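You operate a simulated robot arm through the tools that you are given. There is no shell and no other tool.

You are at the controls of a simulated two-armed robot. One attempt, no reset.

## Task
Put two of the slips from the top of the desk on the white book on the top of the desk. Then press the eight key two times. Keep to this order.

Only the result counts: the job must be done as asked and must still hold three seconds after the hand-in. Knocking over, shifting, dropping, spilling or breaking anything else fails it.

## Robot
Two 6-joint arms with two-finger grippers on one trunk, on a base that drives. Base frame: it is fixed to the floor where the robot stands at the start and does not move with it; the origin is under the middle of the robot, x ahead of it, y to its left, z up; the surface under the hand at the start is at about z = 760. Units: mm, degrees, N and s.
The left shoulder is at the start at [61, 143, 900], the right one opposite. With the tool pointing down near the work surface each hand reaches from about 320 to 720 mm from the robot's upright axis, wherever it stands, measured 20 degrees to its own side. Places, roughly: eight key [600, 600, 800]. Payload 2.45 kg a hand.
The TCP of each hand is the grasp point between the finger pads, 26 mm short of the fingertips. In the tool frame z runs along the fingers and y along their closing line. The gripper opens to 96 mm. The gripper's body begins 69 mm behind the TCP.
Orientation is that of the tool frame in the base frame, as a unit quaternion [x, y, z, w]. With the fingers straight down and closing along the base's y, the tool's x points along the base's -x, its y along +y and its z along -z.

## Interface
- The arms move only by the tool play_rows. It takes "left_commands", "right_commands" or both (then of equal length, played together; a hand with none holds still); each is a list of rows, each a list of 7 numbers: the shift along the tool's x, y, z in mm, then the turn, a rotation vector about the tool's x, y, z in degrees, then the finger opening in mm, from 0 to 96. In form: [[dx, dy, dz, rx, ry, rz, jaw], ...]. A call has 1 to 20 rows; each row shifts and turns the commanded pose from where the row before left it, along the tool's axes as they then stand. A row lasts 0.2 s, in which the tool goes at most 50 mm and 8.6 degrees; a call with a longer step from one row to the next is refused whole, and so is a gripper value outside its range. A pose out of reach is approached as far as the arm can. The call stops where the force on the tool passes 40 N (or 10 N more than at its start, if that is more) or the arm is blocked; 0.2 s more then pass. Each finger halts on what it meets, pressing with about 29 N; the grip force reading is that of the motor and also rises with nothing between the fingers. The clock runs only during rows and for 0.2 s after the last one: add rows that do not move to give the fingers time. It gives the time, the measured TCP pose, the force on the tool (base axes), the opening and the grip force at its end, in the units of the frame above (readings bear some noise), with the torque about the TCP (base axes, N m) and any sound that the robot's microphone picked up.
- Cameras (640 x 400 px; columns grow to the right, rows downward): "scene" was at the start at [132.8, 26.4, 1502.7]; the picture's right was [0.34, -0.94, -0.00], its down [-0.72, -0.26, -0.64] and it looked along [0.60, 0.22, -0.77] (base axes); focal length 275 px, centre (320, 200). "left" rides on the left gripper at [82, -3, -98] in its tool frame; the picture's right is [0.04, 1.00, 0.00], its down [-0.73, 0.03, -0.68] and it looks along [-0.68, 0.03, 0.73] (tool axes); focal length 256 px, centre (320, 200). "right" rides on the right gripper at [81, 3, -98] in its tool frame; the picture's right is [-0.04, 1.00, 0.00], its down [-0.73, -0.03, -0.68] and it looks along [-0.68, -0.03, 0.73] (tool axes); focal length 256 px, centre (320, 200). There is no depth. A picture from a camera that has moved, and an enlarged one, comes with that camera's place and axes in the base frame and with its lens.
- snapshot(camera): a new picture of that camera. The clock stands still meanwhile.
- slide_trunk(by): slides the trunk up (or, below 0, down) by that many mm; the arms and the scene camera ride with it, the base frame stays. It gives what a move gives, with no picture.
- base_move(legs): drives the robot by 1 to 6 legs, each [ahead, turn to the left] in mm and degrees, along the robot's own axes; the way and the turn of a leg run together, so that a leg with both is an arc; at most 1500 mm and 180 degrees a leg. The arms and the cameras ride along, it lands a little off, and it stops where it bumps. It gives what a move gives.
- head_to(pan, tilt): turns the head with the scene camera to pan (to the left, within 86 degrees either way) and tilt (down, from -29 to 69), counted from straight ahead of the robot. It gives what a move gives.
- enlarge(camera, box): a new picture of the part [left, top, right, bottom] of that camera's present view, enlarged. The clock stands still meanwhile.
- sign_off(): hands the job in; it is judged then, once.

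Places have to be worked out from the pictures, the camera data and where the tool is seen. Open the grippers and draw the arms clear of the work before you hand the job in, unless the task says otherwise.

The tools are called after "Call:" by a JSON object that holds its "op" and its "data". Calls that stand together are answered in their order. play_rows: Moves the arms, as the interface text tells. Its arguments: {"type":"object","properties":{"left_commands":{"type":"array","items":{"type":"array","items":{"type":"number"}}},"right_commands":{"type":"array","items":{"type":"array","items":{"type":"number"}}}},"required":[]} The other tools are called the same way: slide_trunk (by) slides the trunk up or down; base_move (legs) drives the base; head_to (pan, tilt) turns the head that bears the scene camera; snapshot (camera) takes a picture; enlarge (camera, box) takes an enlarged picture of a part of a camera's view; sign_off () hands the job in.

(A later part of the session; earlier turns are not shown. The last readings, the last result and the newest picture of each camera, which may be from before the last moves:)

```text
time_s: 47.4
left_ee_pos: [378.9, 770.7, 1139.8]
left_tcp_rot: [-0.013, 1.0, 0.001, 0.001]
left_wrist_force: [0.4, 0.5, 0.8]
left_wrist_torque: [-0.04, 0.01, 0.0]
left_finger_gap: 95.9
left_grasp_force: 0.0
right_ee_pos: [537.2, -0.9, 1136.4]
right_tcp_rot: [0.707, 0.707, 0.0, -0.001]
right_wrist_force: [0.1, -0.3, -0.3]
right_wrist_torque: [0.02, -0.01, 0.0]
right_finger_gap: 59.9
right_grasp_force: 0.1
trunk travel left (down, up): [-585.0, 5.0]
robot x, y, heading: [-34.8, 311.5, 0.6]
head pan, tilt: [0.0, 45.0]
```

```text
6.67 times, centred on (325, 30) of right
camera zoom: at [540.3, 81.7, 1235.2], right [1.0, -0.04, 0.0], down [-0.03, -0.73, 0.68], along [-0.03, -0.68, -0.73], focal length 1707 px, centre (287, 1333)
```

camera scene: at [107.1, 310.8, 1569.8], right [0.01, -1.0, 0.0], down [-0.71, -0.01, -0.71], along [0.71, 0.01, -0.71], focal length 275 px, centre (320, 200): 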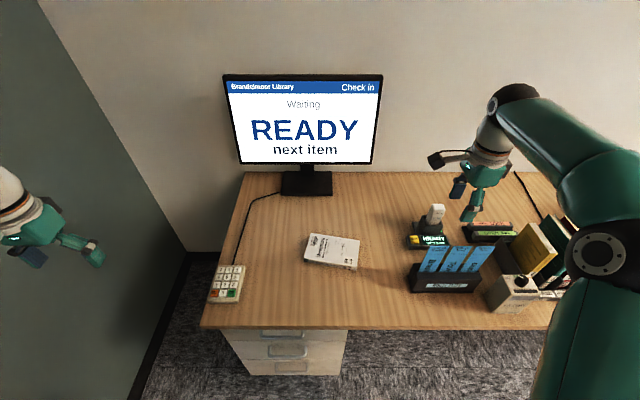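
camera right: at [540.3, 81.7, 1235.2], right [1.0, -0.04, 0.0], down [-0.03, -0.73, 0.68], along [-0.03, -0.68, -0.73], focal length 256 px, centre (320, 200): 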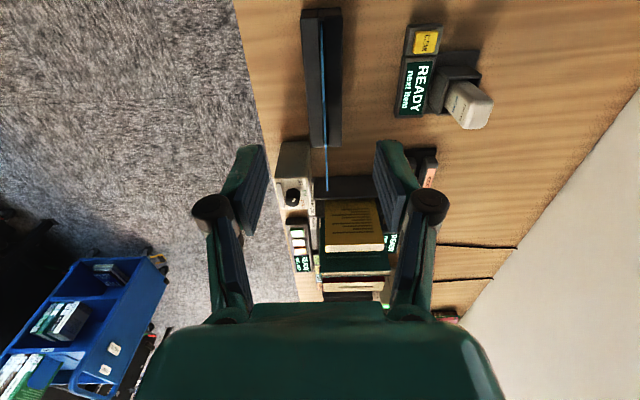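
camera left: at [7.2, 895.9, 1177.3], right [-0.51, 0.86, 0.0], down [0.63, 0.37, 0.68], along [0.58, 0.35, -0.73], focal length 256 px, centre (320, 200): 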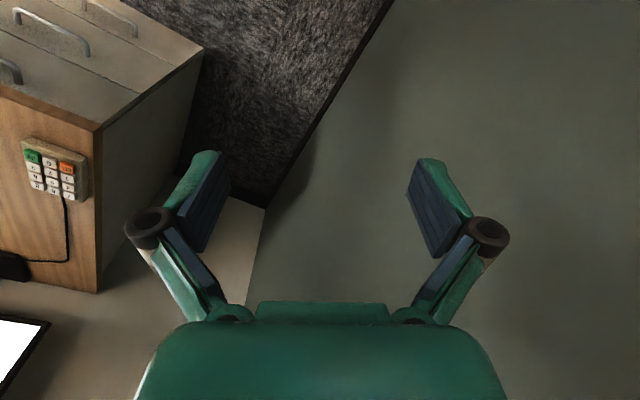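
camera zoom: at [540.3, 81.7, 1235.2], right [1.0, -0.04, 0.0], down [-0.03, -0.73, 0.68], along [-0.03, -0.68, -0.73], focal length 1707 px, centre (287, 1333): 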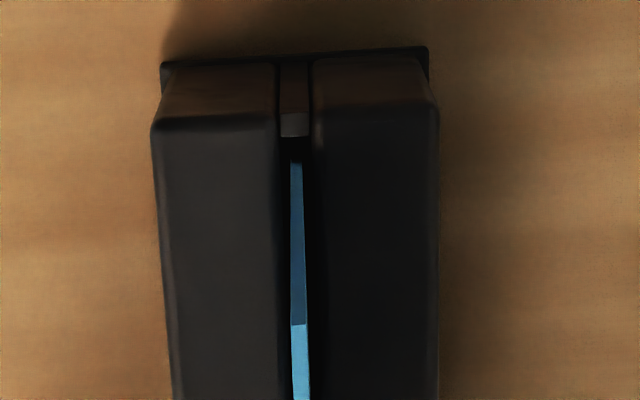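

The slip plane stands about 2.4 mm toward the far finger (x about 539.6) and is vertical. I shift by that much and descend to z 1000, just above the slip's top, to check the centring again.

Call:
{"op": "play_rows", "data": {"right_commands": [[0, 2.4, 0, 0, 0, 0, 60], [0, 0, 40, 0, 0, 0, 60], [0, 0, 40, 0, 0, 0, 60], [0, 0, 40, 0, 0, 0, 60], [0, 0, 16, 0, 0, 0, 60], [0, 0, 0, 0, 0, 0, 60]]}}

Call:
{"op": "snapshot", "data": {"camera": "right"}}

Call:
{"op": "enlarge", "data": {"camera": "right", "box": [280, 80, 360, 200]}}

```text
time_s: 48.8
left_ee_pos: [379.1, 771.3, 1140.3]
left_tcp_rot: [-0.013, 1.0, 0.001, 0.001]
left_wrist_force: [-0.4, 0.8, 0.0]
left_wrist_torque: [0.01, 0.03, -0.03]
left_finger_gap: 95.8
left_grasp_force: 0.1
right_ee_pos: [541.6, -1.1, 999.8]
right_tcp_rot: [0.707, 0.707, -0.001, -0.001]
right_wrist_force: [-0.1, 0.7, -0.1]
right_wrist_torque: [0.01, 0.0, 0.0]
right_finger_gap: 60.1
right_grasp_force: 0.1
trunk travel left (down, up): [-585.0, 5.0]
robot x, y, heading: [-33.6, 307.3, 0.5]
head pan, tilt: [0.0, 45.0]
```

```text
taken
camera right: at [544.5, 81.7, 1098.5], right [1.0, -0.04, 0.0], down [-0.03, -0.73, 0.68], along [-0.03, -0.68, -0.73], focal length 256 px, centre (320, 200)
```

right: 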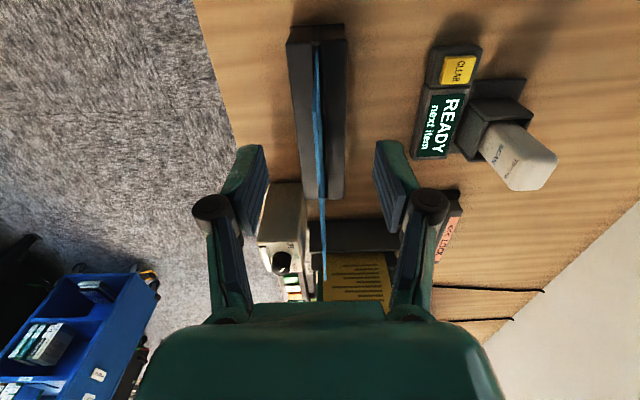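

```text
3.33 times, centred on (320, 140) of right
camera zoom: at [544.5, 81.7, 1098.5], right [1.0, -0.04, 0.0], down [-0.03, -0.73, 0.68], along [-0.03, -0.68, -0.73], focal length 853 px, centre (320, 400)
```

zoom: 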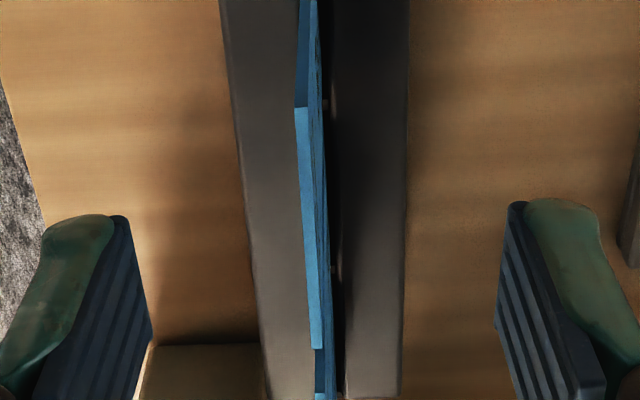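

The slip's top edge now reads 2.0 mm to the near side, so it is at x 539.6 with y from -24 to 25. I shift back by 2.0 mm and check again before going down.

Call:
{"op": "play_rows", "data": {"right_commands": [[0, -2.0, 0, 0, 0, 0, 60], [0, 0, 0, 0, 0, 0, 60], [0, 0, 0, 0, 0, 0, 60]]}}

Call:
{"op": "enlarge", "data": {"camera": "right", "box": [280, 80, 360, 200]}}

```text
time_s: 49.6
left_ee_pos: [379.3, 771.4, 1139.6]
left_tcp_rot: [-0.012, 1.0, 0.001, 0.0]
left_wrist_force: [0.9, 0.3, 0.8]
left_wrist_torque: [0.03, -0.02, 0.0]
left_finger_gap: 95.9
left_grasp_force: 0.2
right_ee_pos: [538.6, -0.4, 999.5]
right_tcp_rot: [0.707, 0.707, 0.0, 0.0]
right_wrist_force: [0.1, -0.5, 0.9]
right_wrist_torque: [0.01, 0.01, -0.02]
right_finger_gap: 60.0
right_grasp_force: 0.0
trunk travel left (down, up): [-585.0, 5.0]
robot x, y, heading: [-34.1, 312.8, 0.6]
head pan, tilt: [0.0, 45.0]
```

```text
3.33 times, centred on (320, 140) of right
camera zoom: at [541.6, 82.1, 1098.7], right [1.0, -0.04, 0.0], down [-0.03, -0.73, 0.68], along [-0.03, -0.68, -0.73], focal length 853 px, centre (320, 400)
```

zoom: 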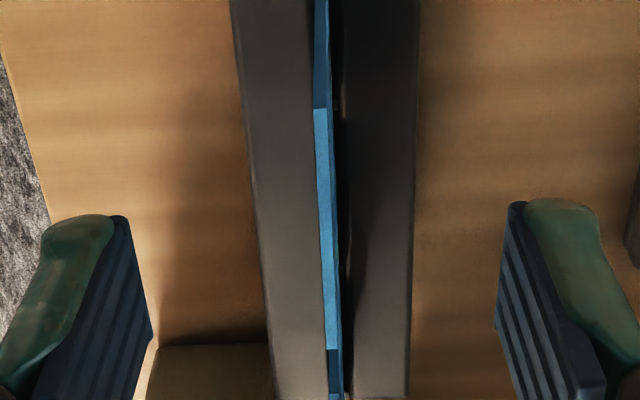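

Now the slip is about 1 mm toward the far finger. I correct by 1 mm while descending to the grip height, z 945.

Call:
{"op": "play_rows", "data": {"right_commands": [[0, 1.0, 14, 0, 0, 0, 60], [0, 0, 20, 0, 0, 0, 60], [0, 0, 20, 0, 0, 0, 60], [0, 0, 0, 0, 0, 0, 60], [0, 0, 0, 0, 0, 0, 60]]}}

Call:
{"op": "snapshot", "data": {"camera": "right"}}

Call:
{"op": "enlarge", "data": {"camera": "right", "box": [270, 110, 370, 290]}}

```text
time_s: 50.8
left_ee_pos: [378.3, 771.9, 1140.0]
left_tcp_rot: [-0.013, 1.0, 0.001, 0.001]
left_wrist_force: [0.3, -0.6, 0.3]
left_wrist_torque: [0.01, -0.01, 0.0]
left_finger_gap: 95.8
left_grasp_force: 0.0
right_ee_pos: [539.4, -0.1, 944.6]
right_tcp_rot: [0.707, 0.707, -0.001, -0.001]
right_wrist_force: [-0.5, 0.6, 0.6]
right_wrist_torque: [-0.01, -0.01, 0.01]
right_finger_gap: 59.9
right_grasp_force: 0.1
trunk travel left (down, up): [-585.0, 5.0]
robot x, y, heading: [-37.2, 307.7, 0.2]
head pan, tilt: [0.0, 45.0]
```

```text
taken
camera right: at [541.8, 82.6, 1043.7], right [1.0, -0.04, 0.0], down [-0.03, -0.73, 0.68], along [-0.03, -0.68, -0.73], focal length 256 px, centre (320, 200)
```

right: 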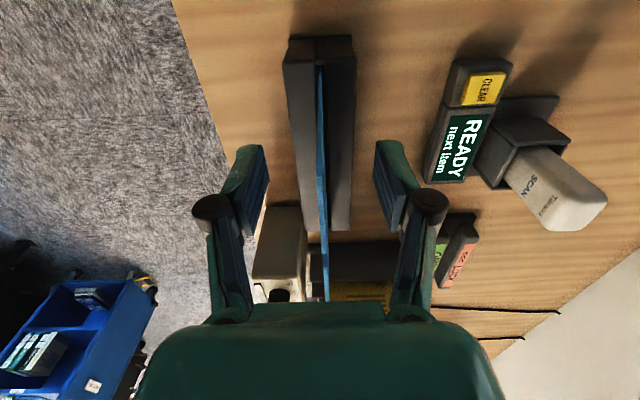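

```text
2.22 times, centred on (320, 200) of right
camera zoom: at [541.8, 82.6, 1043.7], right [1.0, -0.04, 0.0], down [-0.03, -0.73, 0.68], along [-0.03, -0.68, -0.73], focal length 569 px, centre (320, 200)
```

zoom: 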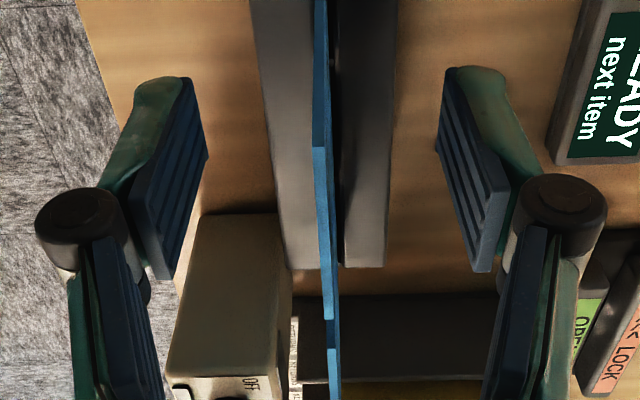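

The slip is within 0.8 mm of the finger centre and has some play in its slot. I nudge 0.7 mm and close the fingers on it.

Call:
{"op": "play_rows", "data": {"right_commands": [[0, 0.7, 0, 0, 0, 0, 40], [0, 0, 0, 0, 0, 0, 20], [0, 0, 0, 0, 0, 0, 10], [0, 0, 0, 0, 0, 0, 5], [0, 0, 0, 0, 0, 0, 0], [0, 0, 0, 0, 0, 0, 0], [0, 0, 0, 0, 0, 0, 0]]}}

Call:
{"op": "enlarge", "data": {"camera": "right", "box": [220, 20, 420, 300]}}

Call:
{"op": "enlarge", "data": {"camera": "scene", "box": [390, 140, 560, 310]}}

```text
time_s: 52.4
left_ee_pos: [378.5, 771.8, 1139.9]
left_tcp_rot: [-0.013, 1.0, 0.0, 0.001]
left_wrist_force: [0.1, 0.0, -0.8]
left_wrist_torque: [-0.02, 0.0, -0.01]
left_finger_gap: 95.9
left_grasp_force: 0.1
right_ee_pos: [538.8, -0.1, 944.9]
right_tcp_rot: [0.707, 0.707, -0.001, -0.001]
right_wrist_force: [-0.2, 0.4, -0.1]
right_wrist_torque: [-0.02, 0.04, 0.02]
right_finger_gap: 6.1
right_grasp_force: 29.1
trunk travel left (down, up): [-585.0, 5.0]
robot x, y, heading: [-33.2, 307.6, 0.4]
head pan, tilt: [0.0, 45.0]
```

```text
1.43 times, centred on (320, 160) of right
camera zoom: at [542.2, 82.5, 1044.3], right [1.0, -0.04, 0.0], down [-0.03, -0.73, 0.68], along [-0.03, -0.68, -0.73], focal length 366 px, centre (320, 257)
```

zoom: 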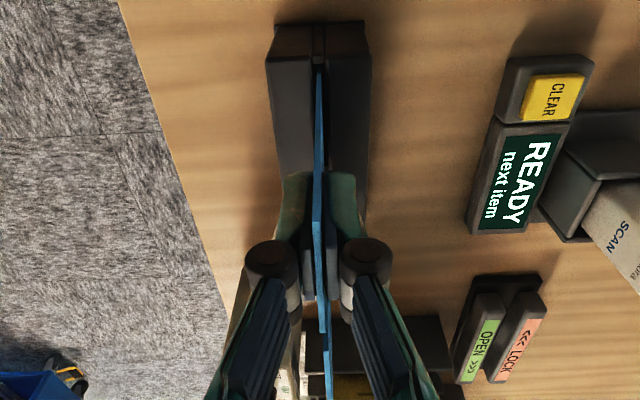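

```text
2.35 times, centred on (475, 225) of scene
camera zoom: at [107.2, 310.8, 1569.7], right [0.01, -1.0, 0.0], down [-0.71, -0.01, -0.71], along [0.71, 0.01, -0.71], focal length 646 px, centre (-45, 141)
```

zoom: 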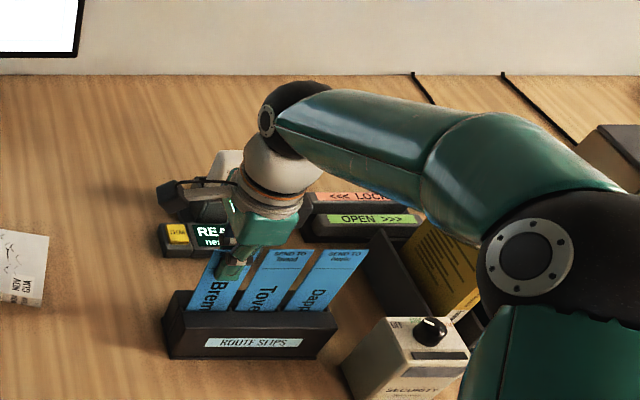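

The fingers hold the slip with 29 N. I lift straight up 110 mm in modest steps.

Call:
{"op": "play_rows", "data": {"right_commands": [[0, 0, -5, 0, 0, 0, 0], [0, 0, -10, 0, 0, 0, 0], [0, 0, -15, 0, 0, 0, 0], [0, 0, -20, 0, 0, 0, 0], [0, 0, -20, 0, 0, 0, 0], [0, 0, -20, 0, 0, 0, 0], [0, 0, -20, 0, 0, 0, 0], [0, 0, 0, 0, 0, 0, 0]]}}

Call:
{"op": "snapshot", "data": {"camera": "right"}}

Call:
{"op": "enlarge", "data": {"camera": "scene", "box": [390, 120, 560, 310]}}

```text
time_s: 54.2
left_ee_pos: [379.4, 770.7, 1139.9]
left_tcp_rot: [-0.014, 1.0, 0.001, 0.001]
left_wrist_force: [0.5, 0.2, -0.9]
left_wrist_torque: [0.01, -0.01, 0.0]
left_finger_gap: 96.1
left_grasp_force: 0.0
right_ee_pos: [540.5, -1.1, 1057.4]
right_tcp_rot: [0.707, 0.707, -0.001, -0.001]
right_wrist_force: [-1.1, -0.3, 0.4]
right_wrist_torque: [0.04, -0.02, 0.01]
right_finger_gap: 6.0
right_grasp_force: 29.8
trunk travel left (down, up): [-585.0, 5.0]
robot x, y, heading: [-32.9, 307.7, 0.5]
head pan, tilt: [0.0, 45.0]
```

```text
taken
camera right: at [543.4, 81.5, 1155.2], right [1.0, -0.04, 0.0], down [-0.03, -0.73, 0.68], along [-0.03, -0.68, -0.73], focal length 256 px, centre (320, 200)
```

right: 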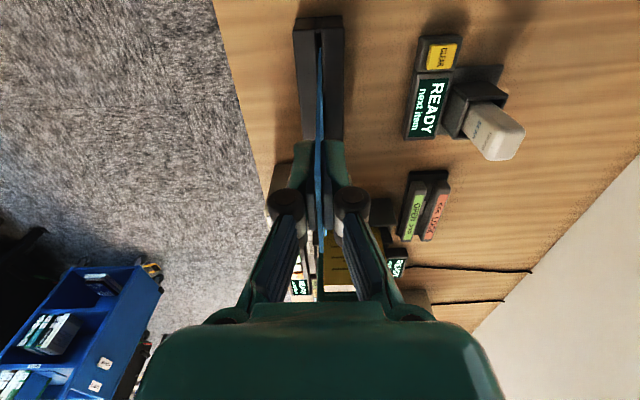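

```text
2.11 times, centred on (475, 215) of scene
camera zoom: at [107.4, 310.8, 1569.7], right [0.01, -1.0, 0.0], down [-0.71, -0.01, -0.71], along [0.71, 0.01, -0.71], focal length 578 px, centre (-6, 168)
```

zoom: 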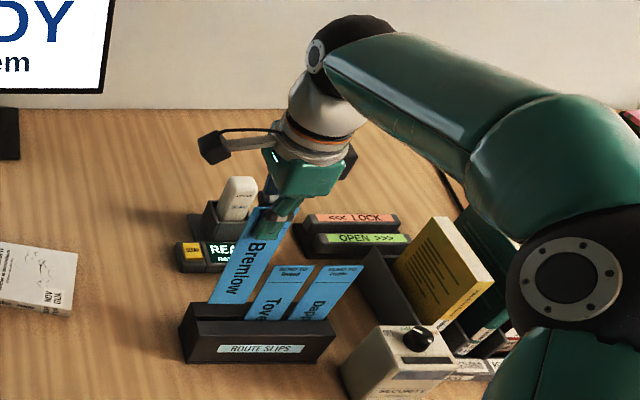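

The slip rose cleanly with the hand and nothing else moved. I enlarge the bottom of the slip to see whether it has left the slot and how long it is.

Call:
{"op": "enlarge", "data": {"camera": "scene", "box": [430, 190, 500, 270]}}

Call:
{"op": "enlarge", "data": {"camera": "right", "box": [285, 0, 355, 120]}}

```text
5.00 times, centred on (465, 230) of scene
camera zoom: at [107.4, 310.8, 1569.7], right [0.01, -1.0, 0.0], down [-0.71, -0.01, -0.71], along [0.71, 0.01, -0.71], focal length 1374 px, centre (-405, 50)
```

zoom: 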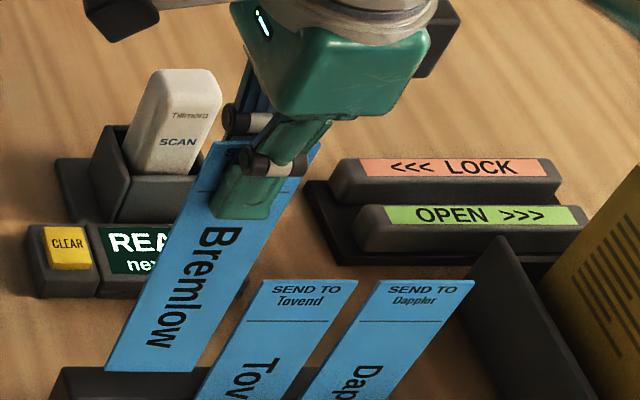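

```text
3.33 times, centred on (320, 60) of right
camera zoom: at [543.4, 81.5, 1155.2], right [1.0, -0.04, 0.0], down [-0.03, -0.73, 0.68], along [-0.03, -0.68, -0.73], focal length 853 px, centre (320, 667)
```

zoom: 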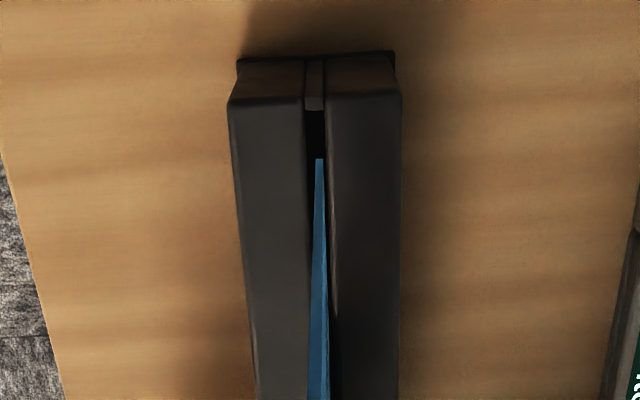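

The slip is about 198 mm long, its bottom is at z 882 and clear of the slot, and the grip is 26 mm below its top. I carry it toward the book and turn it so that its plane stands across the book's long side.

Call:
{"op": "play_rows", "data": {"right_commands": [[30, 15, 0, 0, 0, 0, 0], [40, 20, 0, 0, 0, 0, 0], [40, 20, 0, 0, 0, 0, 0], [40, 20, 0, 0, 0, 0, 0], [20, 5, 0, 0, 0, 0, 0], [0, 0, 0, 0, 0, -7.92, 0], [0, 0, 0, 0, 0, -7.92, 0], [0, 0, 0, 0, 0, -7.92, 0], [0, 0, 0, 0, 0, -7.92, 0], [0, 0, 0, 0, 0, -7.92, 0], [0, 0, 0, 0, 0, -7.92, 0], [0, 0, 0, 0, 0, -7.92, 0], [0, 0, 0, 0, 0, -7.92, 0], [0, 0, 0, 0, 0, -7.92, 0], [0, 0, 0, 0, 0, -7.92, 0], [0, 0, 0, 0, 0, 0, 0]]}}

Call:
{"op": "snapshot", "data": {"camera": "right"}}

Call:
{"op": "snapshot", "data": {"camera": "scene"}}

```text
time_s: 57.6
left_ee_pos: [378.8, 772.3, 1140.4]
left_tcp_rot: [-0.013, 1.0, 0.001, 0.0]
left_wrist_force: [-0.8, 0.3, -1.2]
left_wrist_torque: [0.01, -0.01, 0.01]
left_finger_gap: 96.1
left_grasp_force: 0.0
right_ee_pos: [620.1, 168.8, 1055.2]
right_tcp_rot: [0.093, 0.996, -0.001, 0.0]
right_wrist_force: [0.1, -0.1, -0.2]
right_wrist_torque: [0.0, 0.01, -0.01]
right_finger_gap: 6.3
right_grasp_force: 29.0
trunk travel left (down, up): [-585.0, 5.0]
robot x, y, heading: [-35.4, 311.8, 0.3]
head pan, tilt: [0.0, 45.0]
```

```text
taken
camera right: at [539.7, 188.3, 1154.9], right [0.23, 0.97, 0.0], down [0.72, -0.16, 0.68], along [0.66, -0.15, -0.74], focal length 256 px, centre (320, 200)
```

right: 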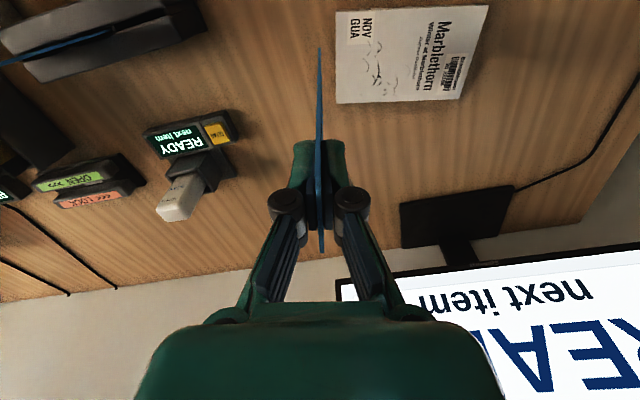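

```text
taken
camera scene: at [107.3, 310.9, 1569.7], right [0.01, -1.0, 0.0], down [-0.71, -0.01, -0.71], along [0.71, 0.01, -0.71], focal length 275 px, centre (320, 200)
```

scene: 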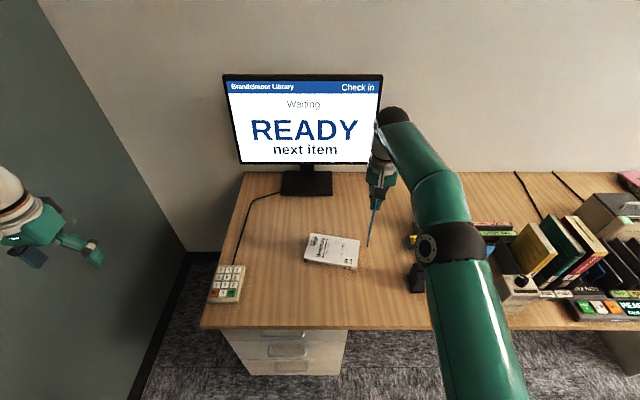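

The slip plane now stands across the book axis and the book edges look square in the hand camera. I enlarge the book once more to confirm its place before tilting.

Call:
{"op": "enlarge", "data": {"camera": "right", "box": [310, 0, 510, 125]}}

```text
3.20 times, centred on (410, 62) of right
camera zoom: at [539.7, 188.3, 1154.9], right [0.23, 0.97, 0.0], down [0.72, -0.16, 0.68], along [0.66, -0.15, -0.74], focal length 819 px, centre (32, 640)
```

zoom: 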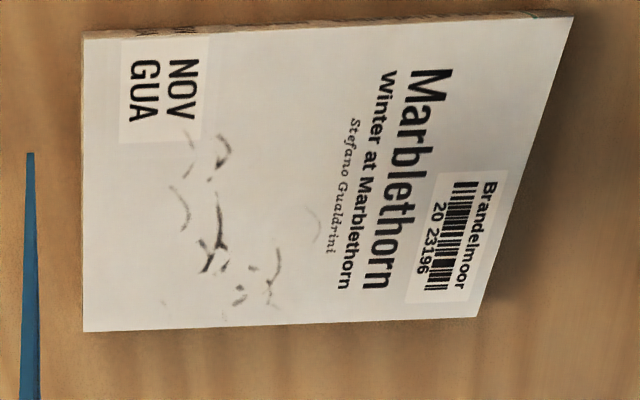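

The book centre is confirmed at [658.4, 275.0]. I tilt the hand 65 degrees so the slip points along the book's long axis, 25 degrees below level, while still high.

Call:
{"op": "play_rows", "data": {"right_commands": [[0, 0, 0, -8.125, 0, 0, 0], [0, 0, 0, -8.125, 0, 0, 0], [0, 0, 0, -8.125, 0, 0, 0], [0, 0, 0, -8.125, 0, 0, 0], [0, 0, 0, -8.125, 0, 0, 0], [0, 0, 0, -8.125, 0, 0, 0], [0, 0, 0, -8.125, 0, 0, 0], [0, 0, 0, -8.125, 0, 0, 0], [0, 0, 0, 0, 0, 0, 0], [0, 0, 0, 0, 0, 0, 0]]}}

Call:
{"op": "snapshot", "data": {"camera": "right"}}

Call:
{"op": "snapshot", "data": {"camera": "scene"}}

```text
time_s: 59.8
left_ee_pos: [378.3, 770.7, 1139.3]
left_tcp_rot: [-0.013, 1.0, 0.001, 0.002]
left_wrist_force: [-0.2, 1.3, 0.3]
left_wrist_torque: [-0.01, -0.02, 0.01]
left_finger_gap: 95.8
left_grasp_force: 0.0
right_ee_pos: [619.6, 167.6, 1055.4]
right_tcp_rot: [0.079, 0.84, 0.535, 0.05]
right_wrist_force: [-0.5, -0.1, -0.2]
right_wrist_torque: [-0.03, 0.0, 0.02]
right_finger_gap: 6.0
right_grasp_force: 28.9
trunk travel left (down, up): [-585.0, 5.0]
robot x, y, heading: [-36.8, 305.5, 0.5]
head pan, tilt: [0.0, 45.0]
```

```text
taken
camera right: at [522.6, 98.8, 1101.0], right [0.12, 0.41, 0.91], down [0.6, -0.75, 0.26], along [0.79, 0.51, -0.34], focal length 256 px, centre (320, 200)
```

right: 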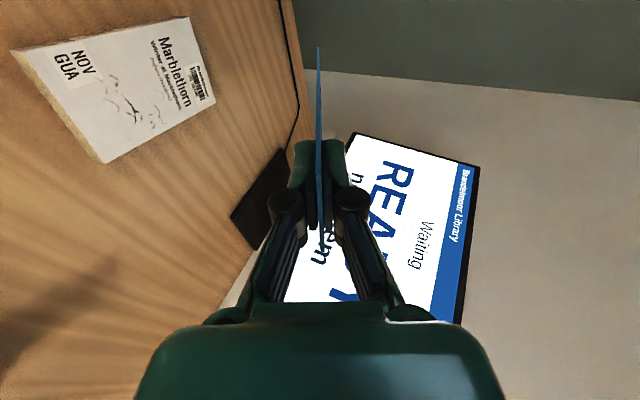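

```text
taken
camera scene: at [107.5, 310.7, 1569.7], right [0.01, -1.0, 0.0], down [-0.71, -0.01, -0.71], along [0.71, 0.01, -0.71], focal length 275 px, centre (320, 200)
```

scene: 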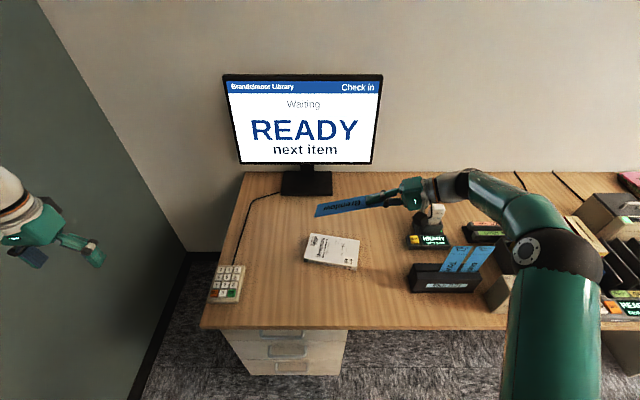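

The slip is held firmly, tilted 25 degrees below level and aligned with the book. I move it over the book to about z 930 and look.

Call:
{"op": "play_rows", "data": {"right_commands": [[-8.8, -22.2, 26.65, 0, 0, 0, 0], [-8.8, -22.2, 26.65, 0, 0, 0, 0], [-8.8, -22.2, 26.65, 0, 0, 0, 0], [-8.8, -22.2, 26.65, 0, 0, 0, 0], [0, 0, 0, 0, 0, 0, 0], [0, 0, 0, 0, 0, 0, 0]]}}

Call:
{"op": "snapshot", "data": {"camera": "scene"}}

Call:
{"op": "enlarge", "data": {"camera": "scene", "box": [290, 150, 570, 310]}}

Call:
{"op": "snapshot", "data": {"camera": "right"}}

```text
time_s: 61.2
left_ee_pos: [379.7, 771.6, 1140.4]
left_tcp_rot: [-0.013, 1.0, 0.001, 0.001]
left_wrist_force: [0.1, 0.8, -1.1]
left_wrist_torque: [-0.01, 0.01, -0.01]
left_finger_gap: 96.1
left_grasp_force: 0.1
right_ee_pos: [666.4, 220.0, 930.9]
right_tcp_rot: [0.08, 0.84, 0.534, 0.05]
right_wrist_force: [0.2, -0.7, -0.6]
right_wrist_torque: [-0.01, -0.06, -0.01]
right_finger_gap: 5.9
right_grasp_force: 29.4
trunk travel left (down, up): [-585.0, 5.0]
robot x, y, heading: [-31.8, 309.5, 0.6]
head pan, tilt: [0.0, 45.0]
```

```text
taken
camera scene: at [107.9, 310.9, 1569.7], right [0.01, -1.0, 0.0], down [-0.71, -0.01, -0.71], along [0.71, 0.01, -0.71], focal length 275 px, centre (320, 200)
```

scene: 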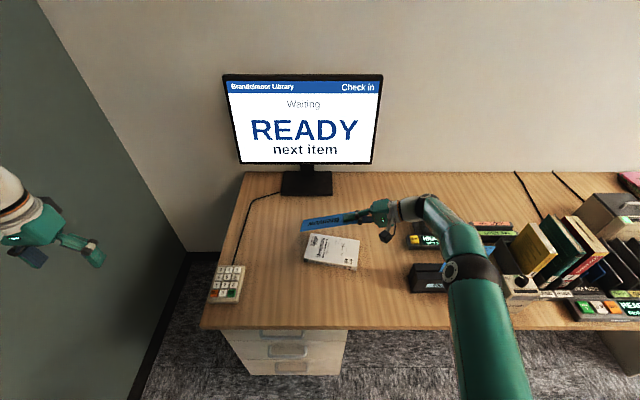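

```text
2.29 times, centred on (430, 230) of scene
camera zoom: at [107.9, 310.9, 1569.7], right [0.01, -1.0, 0.0], down [-0.71, -0.01, -0.71], along [0.71, 0.01, -0.71], focal length 628 px, centre (69, 131)
```

zoom: 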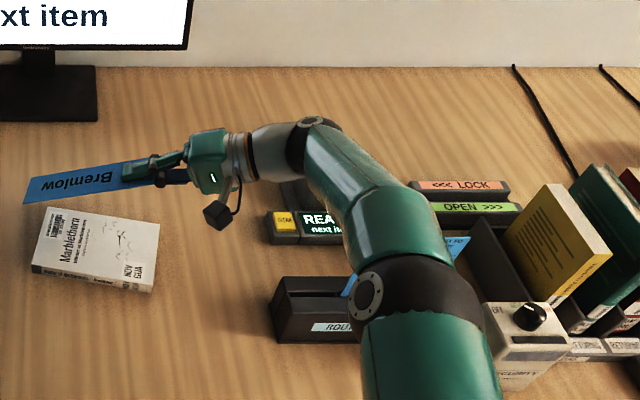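

```text
taken
camera right: at [569.0, 148.8, 975.9], right [0.12, 0.41, 0.9], down [0.6, -0.75, 0.26], along [0.79, 0.51, -0.34], focal length 256 px, centre (320, 200)
```

right: 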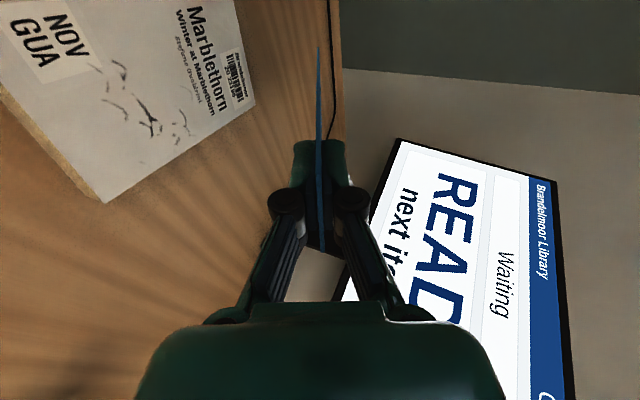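

The hand reached [666, 220, 931]. The elbow hangs near the remaining slips, so I take a close look at the clearance between forearm and slips before lowering.

Call:
{"op": "enlarge", "data": {"camera": "scene", "box": [400, 190, 520, 310]}}

Call:
{"op": "head_to", "data": {"pan": -40, "tilt": 40}}

Call:
{"op": "snapshot", "data": {"camera": "scene"}}

```text
3.33 times, centred on (460, 250) of scene
camera zoom: at [107.9, 310.9, 1569.7], right [0.01, -1.0, 0.0], down [-0.71, -0.01, -0.71], along [0.71, 0.01, -0.71], focal length 916 px, centre (-147, 33)
```

zoom: 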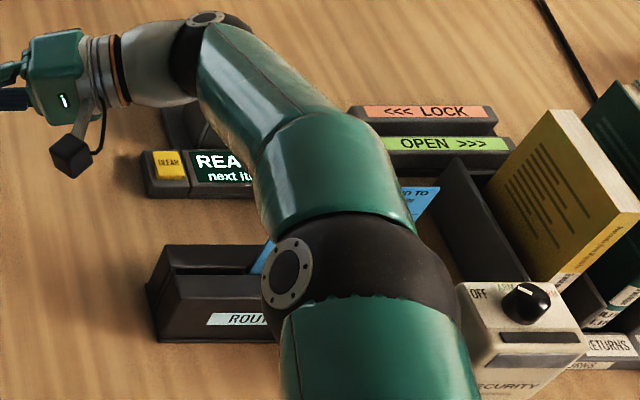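

```text
time_s: 62.3
left_ee_pos: [379.7, 772.1, 1140.2]
left_tcp_rot: [-0.012, 1.0, 0.0, 0.001]
left_wrist_force: [-0.4, 0.1, 0.2]
left_wrist_torque: [-0.01, -0.01, -0.02]
left_finger_gap: 96.1
left_grasp_force: 0.0
right_ee_pos: [664.7, 218.7, 931.8]
right_tcp_rot: [0.079, 0.84, 0.534, 0.05]
right_wrist_force: [0.7, -0.6, 0.0]
right_wrist_torque: [-0.02, -0.01, 0.0]
right_finger_gap: 6.0
right_grasp_force: 28.8
trunk travel left (down, up): [-585.0, 5.0]
robot x, y, heading: [-36.2, 309.5, 0.4]
head pan, tilt: [-40.0, 40.0]
```

```text
taken
camera scene: at [91.8, 256.1, 1577.0], right [-0.63, -0.77, 0.0], down [-0.5, 0.41, -0.77], along [0.59, -0.49, -0.64], focal length 275 px, centre (320, 200)
```

scene: 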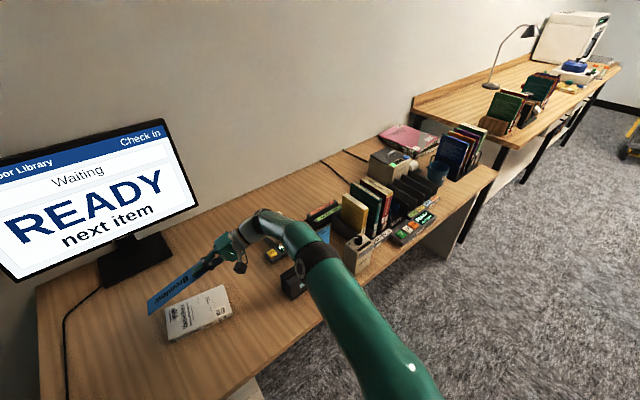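

The scene view alone does not give the depth between elbow and slips. I turn the free left hand so its camera looks toward the right arm from the side.

Call:
{"op": "play_rows", "data": {"left_commands": [[0, 0, 0, 0, 0, 8.4, 60], [0, 0, 0, 0, 0, 8.4, 60], [0, 0, 0, 0, 0, 8.4, 60], [0, 0, 0, 0, 0, 8.4, 60], [0, 0, 0, 0, 0, 8.4, 60], [0, 0, 0, 0, 0, 8.4, 60], [0, 0, 0, 0, 0, 8.4, 60], [0, 0, 0, 0, 0, 8.4, 60], [0, 0, 0, 0, 0, 8.4, 60], [0, 0, 0, 0, 0, 0, 60]]}}

Call:
{"op": "snapshot", "data": {"camera": "left"}}

```text
time_s: 64.5
left_ee_pos: [379.1, 771.0, 1140.8]
left_tcp_rot: [0.603, 0.797, 0.0, 0.0]
left_wrist_force: [0.1, 0.1, 0.1]
left_wrist_torque: [0.01, 0.02, 0.03]
left_finger_gap: 59.9
left_grasp_force: 0.1
right_ee_pos: [665.8, 218.8, 931.0]
right_tcp_rot: [0.08, 0.84, 0.534, 0.05]
right_wrist_force: [0.9, -0.3, -0.1]
right_wrist_torque: [0.01, -0.01, 0.01]
right_finger_gap: 6.0
right_grasp_force: 29.1
trunk travel left (down, up): [-585.0, 5.0]
robot x, y, heading: [-35.7, 309.7, 0.5]
head pan, tilt: [-40.0, 40.0]
```

```text
taken
camera left: at [353.2, 849.3, 1239.0], right [0.95, 0.31, 0.0], down [0.23, -0.7, 0.68], along [0.21, -0.64, -0.73], focal length 256 px, centre (320, 200)
```

left: 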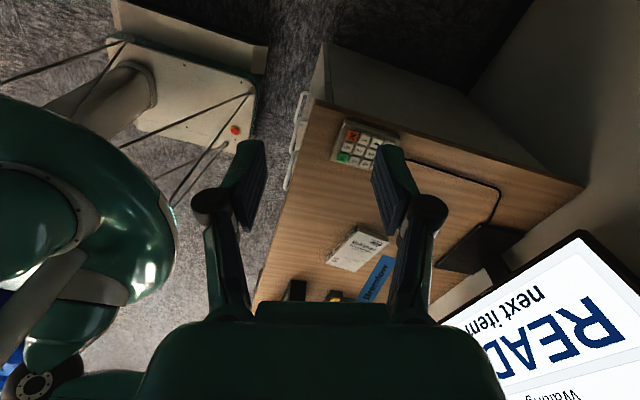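

From here the gripper hides the area of interest. I tilt the left hand 30 degrees so that its camera looks flatter toward the right arm and the slips.

Call:
{"op": "play_rows", "data": {"left_commands": [[0, 0, 0, 0, -7.5, 0, 60], [0, 0, 0, 0, -7.5, 0, 80], [0, 0, 0, 0, -7.5, 0, 96], [0, 0, 0, 0, -7.5, 0, 96], [0, 0, 0, 0, 0, 0, 96]]}}

Call:
{"op": "snapshot", "data": {"camera": "left"}}

Call:
{"op": "enlarge", "data": {"camera": "left", "box": [240, 130, 400, 310]}}

```text
time_s: 65.7
left_ee_pos: [378.5, 771.9, 1140.6]
left_tcp_rot: [0.582, 0.77, -0.156, 0.208]
left_wrist_force: [0.3, -0.1, -0.3]
left_wrist_torque: [-0.05, 0.0, 0.0]
left_finger_gap: 96.0
left_grasp_force: 0.1
right_ee_pos: [667.0, 218.2, 931.1]
right_tcp_rot: [0.08, 0.84, 0.534, 0.05]
right_wrist_force: [0.4, -0.2, 0.0]
right_wrist_torque: [0.0, -0.01, 0.01]
right_finger_gap: 6.0
right_grasp_force: 28.8
trunk travel left (down, up): [-585.0, 5.0]
robot x, y, heading: [-36.7, 310.6, 0.7]
head pan, tilt: [-40.0, 40.0]
```

```text
taken
camera left: at [342.7, 885.8, 1184.9], right [0.95, 0.31, -0.02], down [0.11, -0.28, 0.96], along [0.29, -0.91, -0.3], focal length 256 px, centre (320, 200)
```

left: 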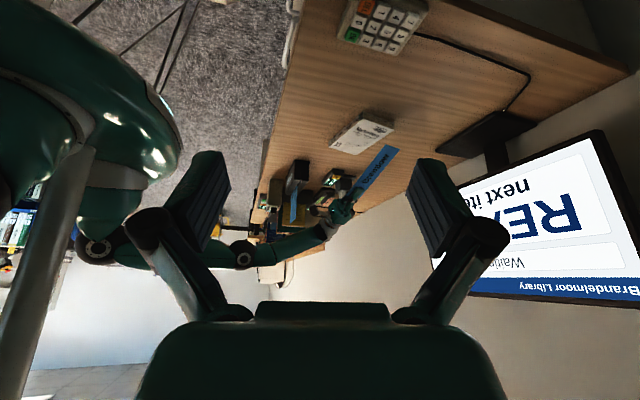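

```text
2.22 times, centred on (320, 220) of left
camera zoom: at [342.7, 885.8, 1184.9], right [0.95, 0.31, -0.02], down [0.11, -0.28, 0.96], along [0.29, -0.91, -0.3], focal length 569 px, centre (320, 156)
```

zoom: 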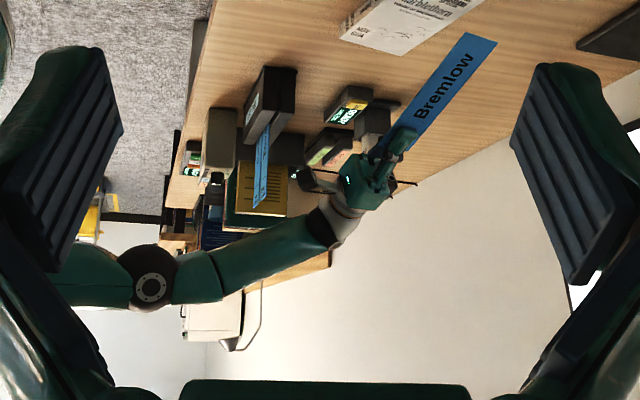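

Triangulating with both cameras puts the elbow at [367, 81, 1133] and the wrist at [617, 47, 1033]. The forearm therefore stays above and well to the left of the remaining slips, and I lower the slip toward the book to about z 862.

Call:
{"op": "play_rows", "data": {"right_commands": [[0.2, -20, 9.4, 0, 0, 0, 0], [0.2, -20, 9.4, 0, 0, 0, 0], [0.2, -22, 10.3, 0, 0, 0, 0], [0, 0, 0, 0, 0, 0, 0], [0, 0, 0, 0, 0, 0, 0]]}}

Call:
{"op": "enlarge", "data": {"camera": "left", "box": [240, 90, 440, 260]}}

Call:
{"op": "head_to", "data": {"pan": 0, "tilt": 45}}

Call:
{"op": "enlarge", "data": {"camera": "scene", "box": [290, 180, 530, 320]}}

```text
time_s: 66.9
left_ee_pos: [378.9, 771.0, 1141.4]
left_tcp_rot: [0.582, 0.771, -0.156, 0.207]
left_wrist_force: [-0.2, 0.7, -0.3]
left_wrist_torque: [0.01, -0.03, -0.03]
left_finger_gap: 96.0
left_grasp_force: 0.1
right_ee_pos: [664.0, 217.4, 861.0]
right_tcp_rot: [0.08, 0.84, 0.534, 0.051]
right_wrist_force: [-0.1, 0.5, -0.4]
right_wrist_torque: [-0.02, -0.04, 0.01]
right_finger_gap: 6.0
right_grasp_force: 28.9
trunk travel left (down, up): [-585.0, 5.0]
robot x, y, heading: [-37.3, 312.6, 0.7]
head pan, tilt: [-40.0, 40.0]
```

```text
2.35 times, centred on (340, 175) of left
camera zoom: at [342.9, 886.0, 1184.9], right [0.95, 0.31, -0.02], down [0.11, -0.28, 0.95], along [0.29, -0.91, -0.3], focal length 602 px, centre (273, 259)
```

zoom: 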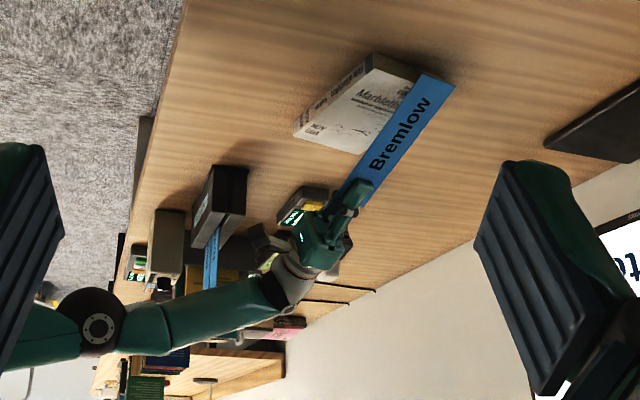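

```text
time_s: 68.0
left_ee_pos: [378.2, 772.0, 1140.3]
left_tcp_rot: [0.582, 0.771, -0.155, 0.206]
left_wrist_force: [0.5, 0.2, 0.3]
left_wrist_torque: [0.01, 0.01, 0.01]
left_finger_gap: 96.1
left_grasp_force: 0.0
right_ee_pos: [664.1, 218.8, 861.7]
right_tcp_rot: [0.081, 0.84, 0.534, 0.052]
right_wrist_force: [-0.6, 0.5, -0.2]
right_wrist_torque: [-0.01, 0.03, 0.01]
right_finger_gap: 6.1
right_grasp_force: 28.7
trunk travel left (down, up): [-585.0, 5.0]
robot x, y, heading: [-33.2, 308.1, 0.5]
head pan, tilt: [0.0, 45.0]
```

```text
2.67 times, centred on (410, 250) of scene
camera zoom: at [107.3, 310.8, 1569.7], right [0.01, -1.0, 0.0], down [-0.71, -0.01, -0.71], along [0.71, 0.01, -0.71], focal length 733 px, centre (80, 67)
```

zoom: 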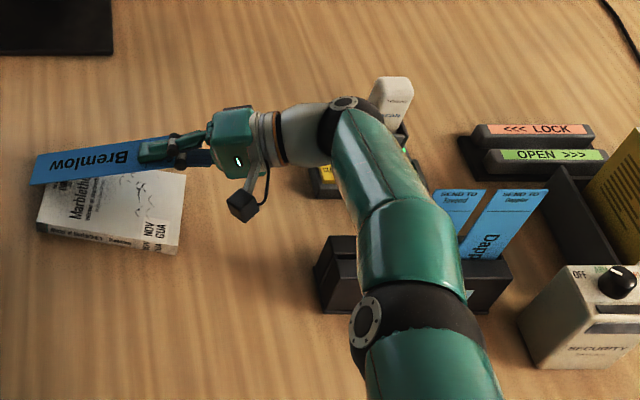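

The slip's tip overhangs the far book edge by about 15 mm, so the slip will lie nearly centred. I lower 8 mm more to come close to contact.

Call:
{"op": "play_rows", "data": {"right_commands": [[0, -3.6, 1.7, 0, 0, 0, 0], [0, -3.6, 1.7, 0, 0, 0, 0], [0, 0, 0, 0, 0, 0, 0], [0, 0, 0, 0, 0, 0, 0]]}}

Call:
{"op": "enlarge", "data": {"camera": "left", "box": [320, 100, 400, 180]}}

Call:
{"op": "enlarge", "data": {"camera": "scene", "box": [290, 210, 400, 280]}}

```text
time_s: 69.0
left_ee_pos: [379.6, 772.2, 1140.2]
left_tcp_rot: [0.583, 0.771, -0.155, 0.207]
left_wrist_force: [0.3, 0.3, 0.2]
left_wrist_torque: [-0.02, -0.02, -0.03]
left_finger_gap: 95.7
left_grasp_force: 0.1
right_ee_pos: [662.2, 219.8, 854.8]
right_tcp_rot: [0.08, 0.84, 0.534, 0.05]
right_wrist_force: [-0.1, 0.2, -0.6]
right_wrist_torque: [0.04, -0.02, 0.03]
right_finger_gap: 6.1
right_grasp_force: 29.1
right hand out of reach, approached as far as the arm can: row 2
trunk travel left (down, up): [-585.0, 5.0]
robot x, y, heading: [-33.1, 313.3, 0.7]
head pan, tilt: [0.0, 45.0]
```

```text
5.00 times, centred on (360, 140) of left
camera zoom: at [342.7, 886.1, 1185.0], right [0.95, 0.31, -0.02], down [0.11, -0.28, 0.95], along [0.29, -0.91, -0.3], focal length 1280 px, centre (120, 500)
```

zoom: 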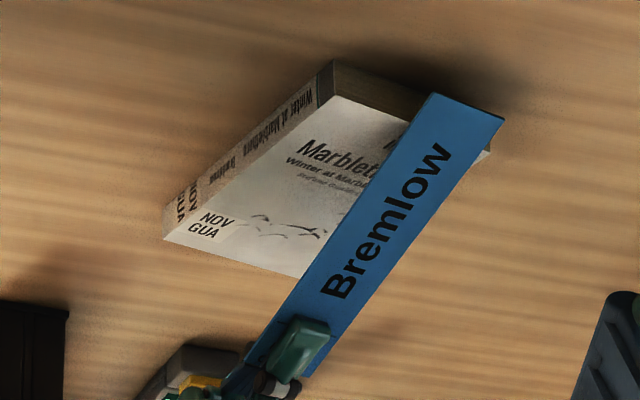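

```text
5.71 times, centred on (345, 245) of scene
camera zoom: at [107.4, 310.9, 1569.7], right [0.01, -1.0, 0.0], down [-0.71, -0.01, -0.71], along [0.71, 0.01, -0.71], focal length 1570 px, centre (177, -57)
```

zoom: 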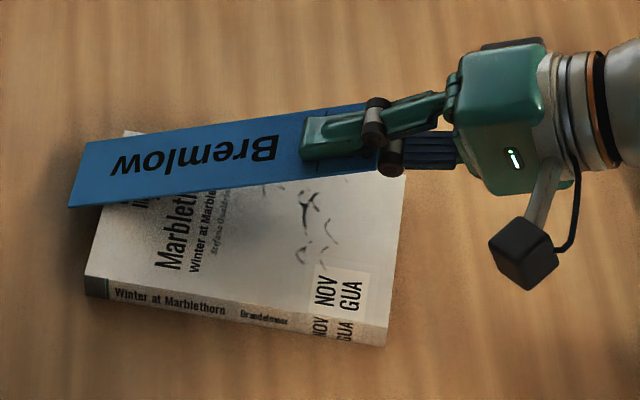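

The last row touched the arm's reach limit at [662, 220, 855], about 7 mm above the book. I rise a little and re-aim for an easier pose: 5 degrees more yaw toward +x, flatter at 17 degrees, and slightly nearer.

Call:
{"op": "play_rows", "data": {"right_commands": [[4.0, 11.1, -11.6, 0, 0, 0, 0], [4.0, 11.1, -11.6, 0, 0, 0, 0], [0, 0, 0, 0, -4.53, 2.12, 0], [0, 0, 0, -4, 0, 0, 0], [0, 0, 0, -4, 0, 0, 0], [0, 0, 0, 0, 0, 0, 0], [0, 0, 0, 0, 0, 0, 0]]}}

```text
time_s: 70.6
left_ee_pos: [379.7, 771.4, 1139.3]
left_tcp_rot: [0.583, 0.77, -0.156, 0.207]
left_wrist_force: [0.1, -0.4, -0.1]
left_wrist_torque: [-0.04, -0.01, 0.02]
left_finger_gap: 95.9
left_grasp_force: 0.1
right_ee_pos: [650.7, 210.6, 884.5]
right_tcp_rot: [0.111, 0.797, 0.589, 0.08]
right_wrist_force: [-0.2, 0.0, -0.1]
right_wrist_torque: [-0.03, -0.01, 0.01]
right_finger_gap: 5.9
right_grasp_force: 28.9
trunk travel left (down, up): [-585.0, 5.0]
robot x, y, heading: [-32.2, 310.0, 0.7]
head pan, tilt: [0.0, 45.0]
```

Orientation is as wanted. I lower straight down to about z 838, roughly 9 mm above contact, and look from both sides.

Call:
{"op": "play_rows", "data": {"right_commands": [[-0.9, -22.3, 6.5, 0, 0, 0, 0], [-0.9, -22.3, 6.5, 0, 0, 0, 0], [0, 0, 0, 0, 0, 0, 0], [0, 0, 0, 0, 0, 0, 0]]}}

Call:
{"op": "enlarge", "data": {"camera": "left", "box": [300, 90, 400, 190]}}

Call:
{"op": "enlarge", "data": {"camera": "scene", "box": [290, 200, 420, 290]}}

Call:
{"op": "snapshot", "data": {"camera": "right"}}

```text
time_s: 71.6
left_ee_pos: [378.7, 772.6, 1139.5]
left_tcp_rot: [0.583, 0.77, -0.155, 0.207]
left_wrist_force: [-0.4, 0.7, -0.2]
left_wrist_torque: [0.0, 0.03, 0.0]
left_finger_gap: 96.0
left_grasp_force: 0.0
right_ee_pos: [651.0, 211.1, 839.9]
right_tcp_rot: [0.11, 0.797, 0.588, 0.081]
right_wrist_force: [-0.3, 0.0, 0.0]
right_wrist_torque: [-0.03, 0.04, -0.03]
right_finger_gap: 6.1
right_grasp_force: 28.7
trunk travel left (down, up): [-585.0, 5.0]
robot x, y, heading: [-33.1, 308.9, 0.5]
head pan, tilt: [0.0, 45.0]
```

```text
4.00 times, centred on (350, 140) of left
camera zoom: at [342.8, 886.1, 1184.9], right [0.95, 0.31, -0.02], down [0.11, -0.28, 0.95], along [0.29, -0.91, -0.3], focal length 1024 px, centre (200, 440)
```

zoom: 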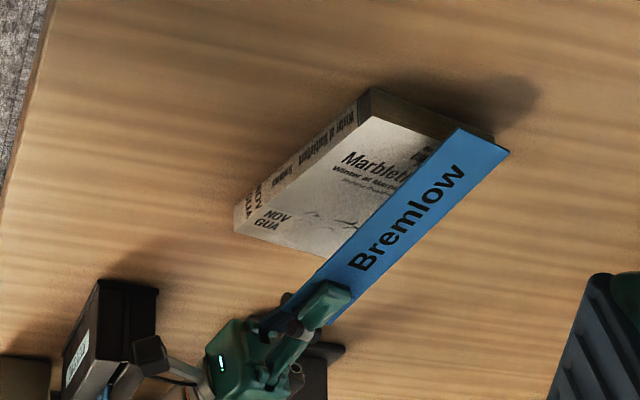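

```text
4.44 times, centred on (355, 245) of scene
camera zoom: at [107.5, 310.9, 1569.7], right [0.01, -1.0, 0.0], down [-0.71, -0.01, -0.71], along [0.71, 0.01, -0.71], focal length 1221 px, centre (164, 0)
```

zoom: 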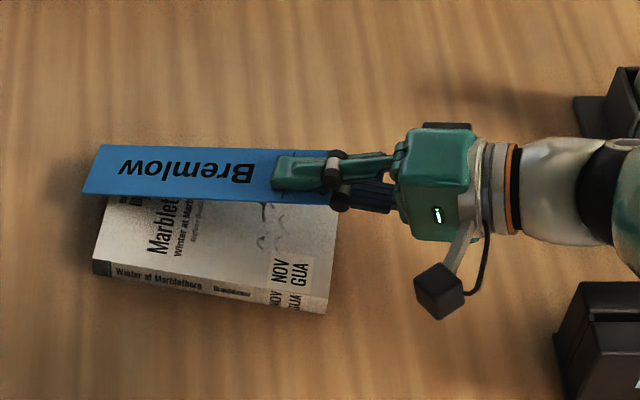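

```text
taken
camera right: at [546.7, 144.3, 871.1], right [0.12, 0.27, 0.95], down [0.53, -0.83, 0.17], along [0.84, 0.48, -0.24], focal length 256 px, centre (320, 200)
```

right: 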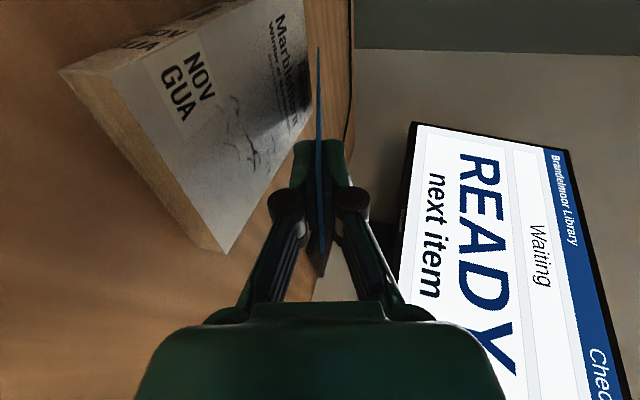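

The tip overhangs the far edge by about 13 mm and the underside is about 12 mm above the book. I shift back 6 mm along the slip and lower 10 mm.

Call:
{"op": "play_rows", "data": {"right_commands": [[0, -3.8, -1.0, 0, 0, 0, 0], [0, -3.8, -1.0, 0, 0, 0, 0], [0, -3.7, -0.8, 0, 0, 0, 0], [0, 0, 0, 0, 0, 0, 0], [0, 0, 0, 0, 0, 0, 0]]}}

Call:
{"op": "enlarge", "data": {"camera": "left", "box": [320, 95, 400, 165]}}

Call:
{"op": "enlarge", "data": {"camera": "scene", "box": [300, 215, 400, 280]}}

```text
time_s: 72.8
left_ee_pos: [379.2, 772.3, 1140.4]
left_tcp_rot: [0.582, 0.771, -0.155, 0.208]
left_wrist_force: [0.6, -0.5, 0.0]
left_wrist_torque: [0.02, 0.02, 0.02]
left_finger_gap: 95.9
left_grasp_force: 0.1
right_ee_pos: [650.0, 203.7, 826.9]
right_tcp_rot: [0.111, 0.797, 0.588, 0.081]
right_wrist_force: [1.0, 1.1, 3.6]
right_wrist_torque: [0.58, -0.29, -0.04]
right_finger_gap: 6.0
right_grasp_force: 29.0
trunk travel left (down, up): [-585.0, 5.0]
robot x, y, heading: [-35.2, 310.4, 0.6]
head pan, tilt: [0.0, 45.0]
```

```text
5.71 times, centred on (360, 130) of left
camera zoom: at [342.3, 886.1, 1185.1], right [0.95, 0.31, -0.02], down [0.11, -0.28, 0.95], along [0.29, -0.91, -0.3], focal length 1463 px, centre (91, 600)
```

zoom: 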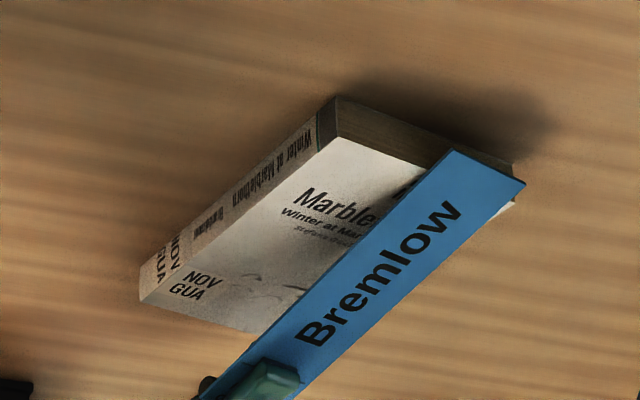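

```text
6.15 times, centred on (350, 248) of scene
camera zoom: at [106.9, 310.9, 1569.8], right [0.01, -1.0, 0.0], down [-0.71, -0.01, -0.71], along [0.71, 0.01, -0.71], focal length 1691 px, centre (135, -92)
```

zoom: 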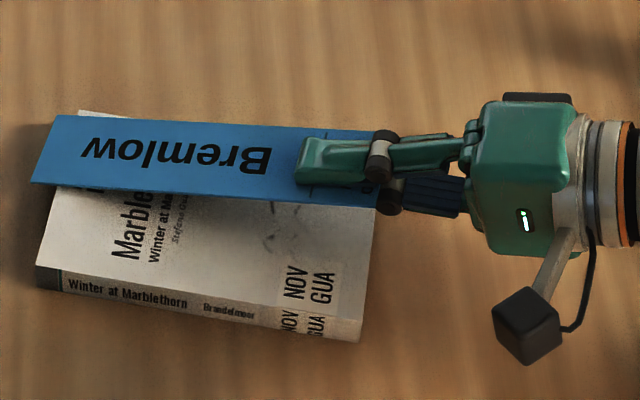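

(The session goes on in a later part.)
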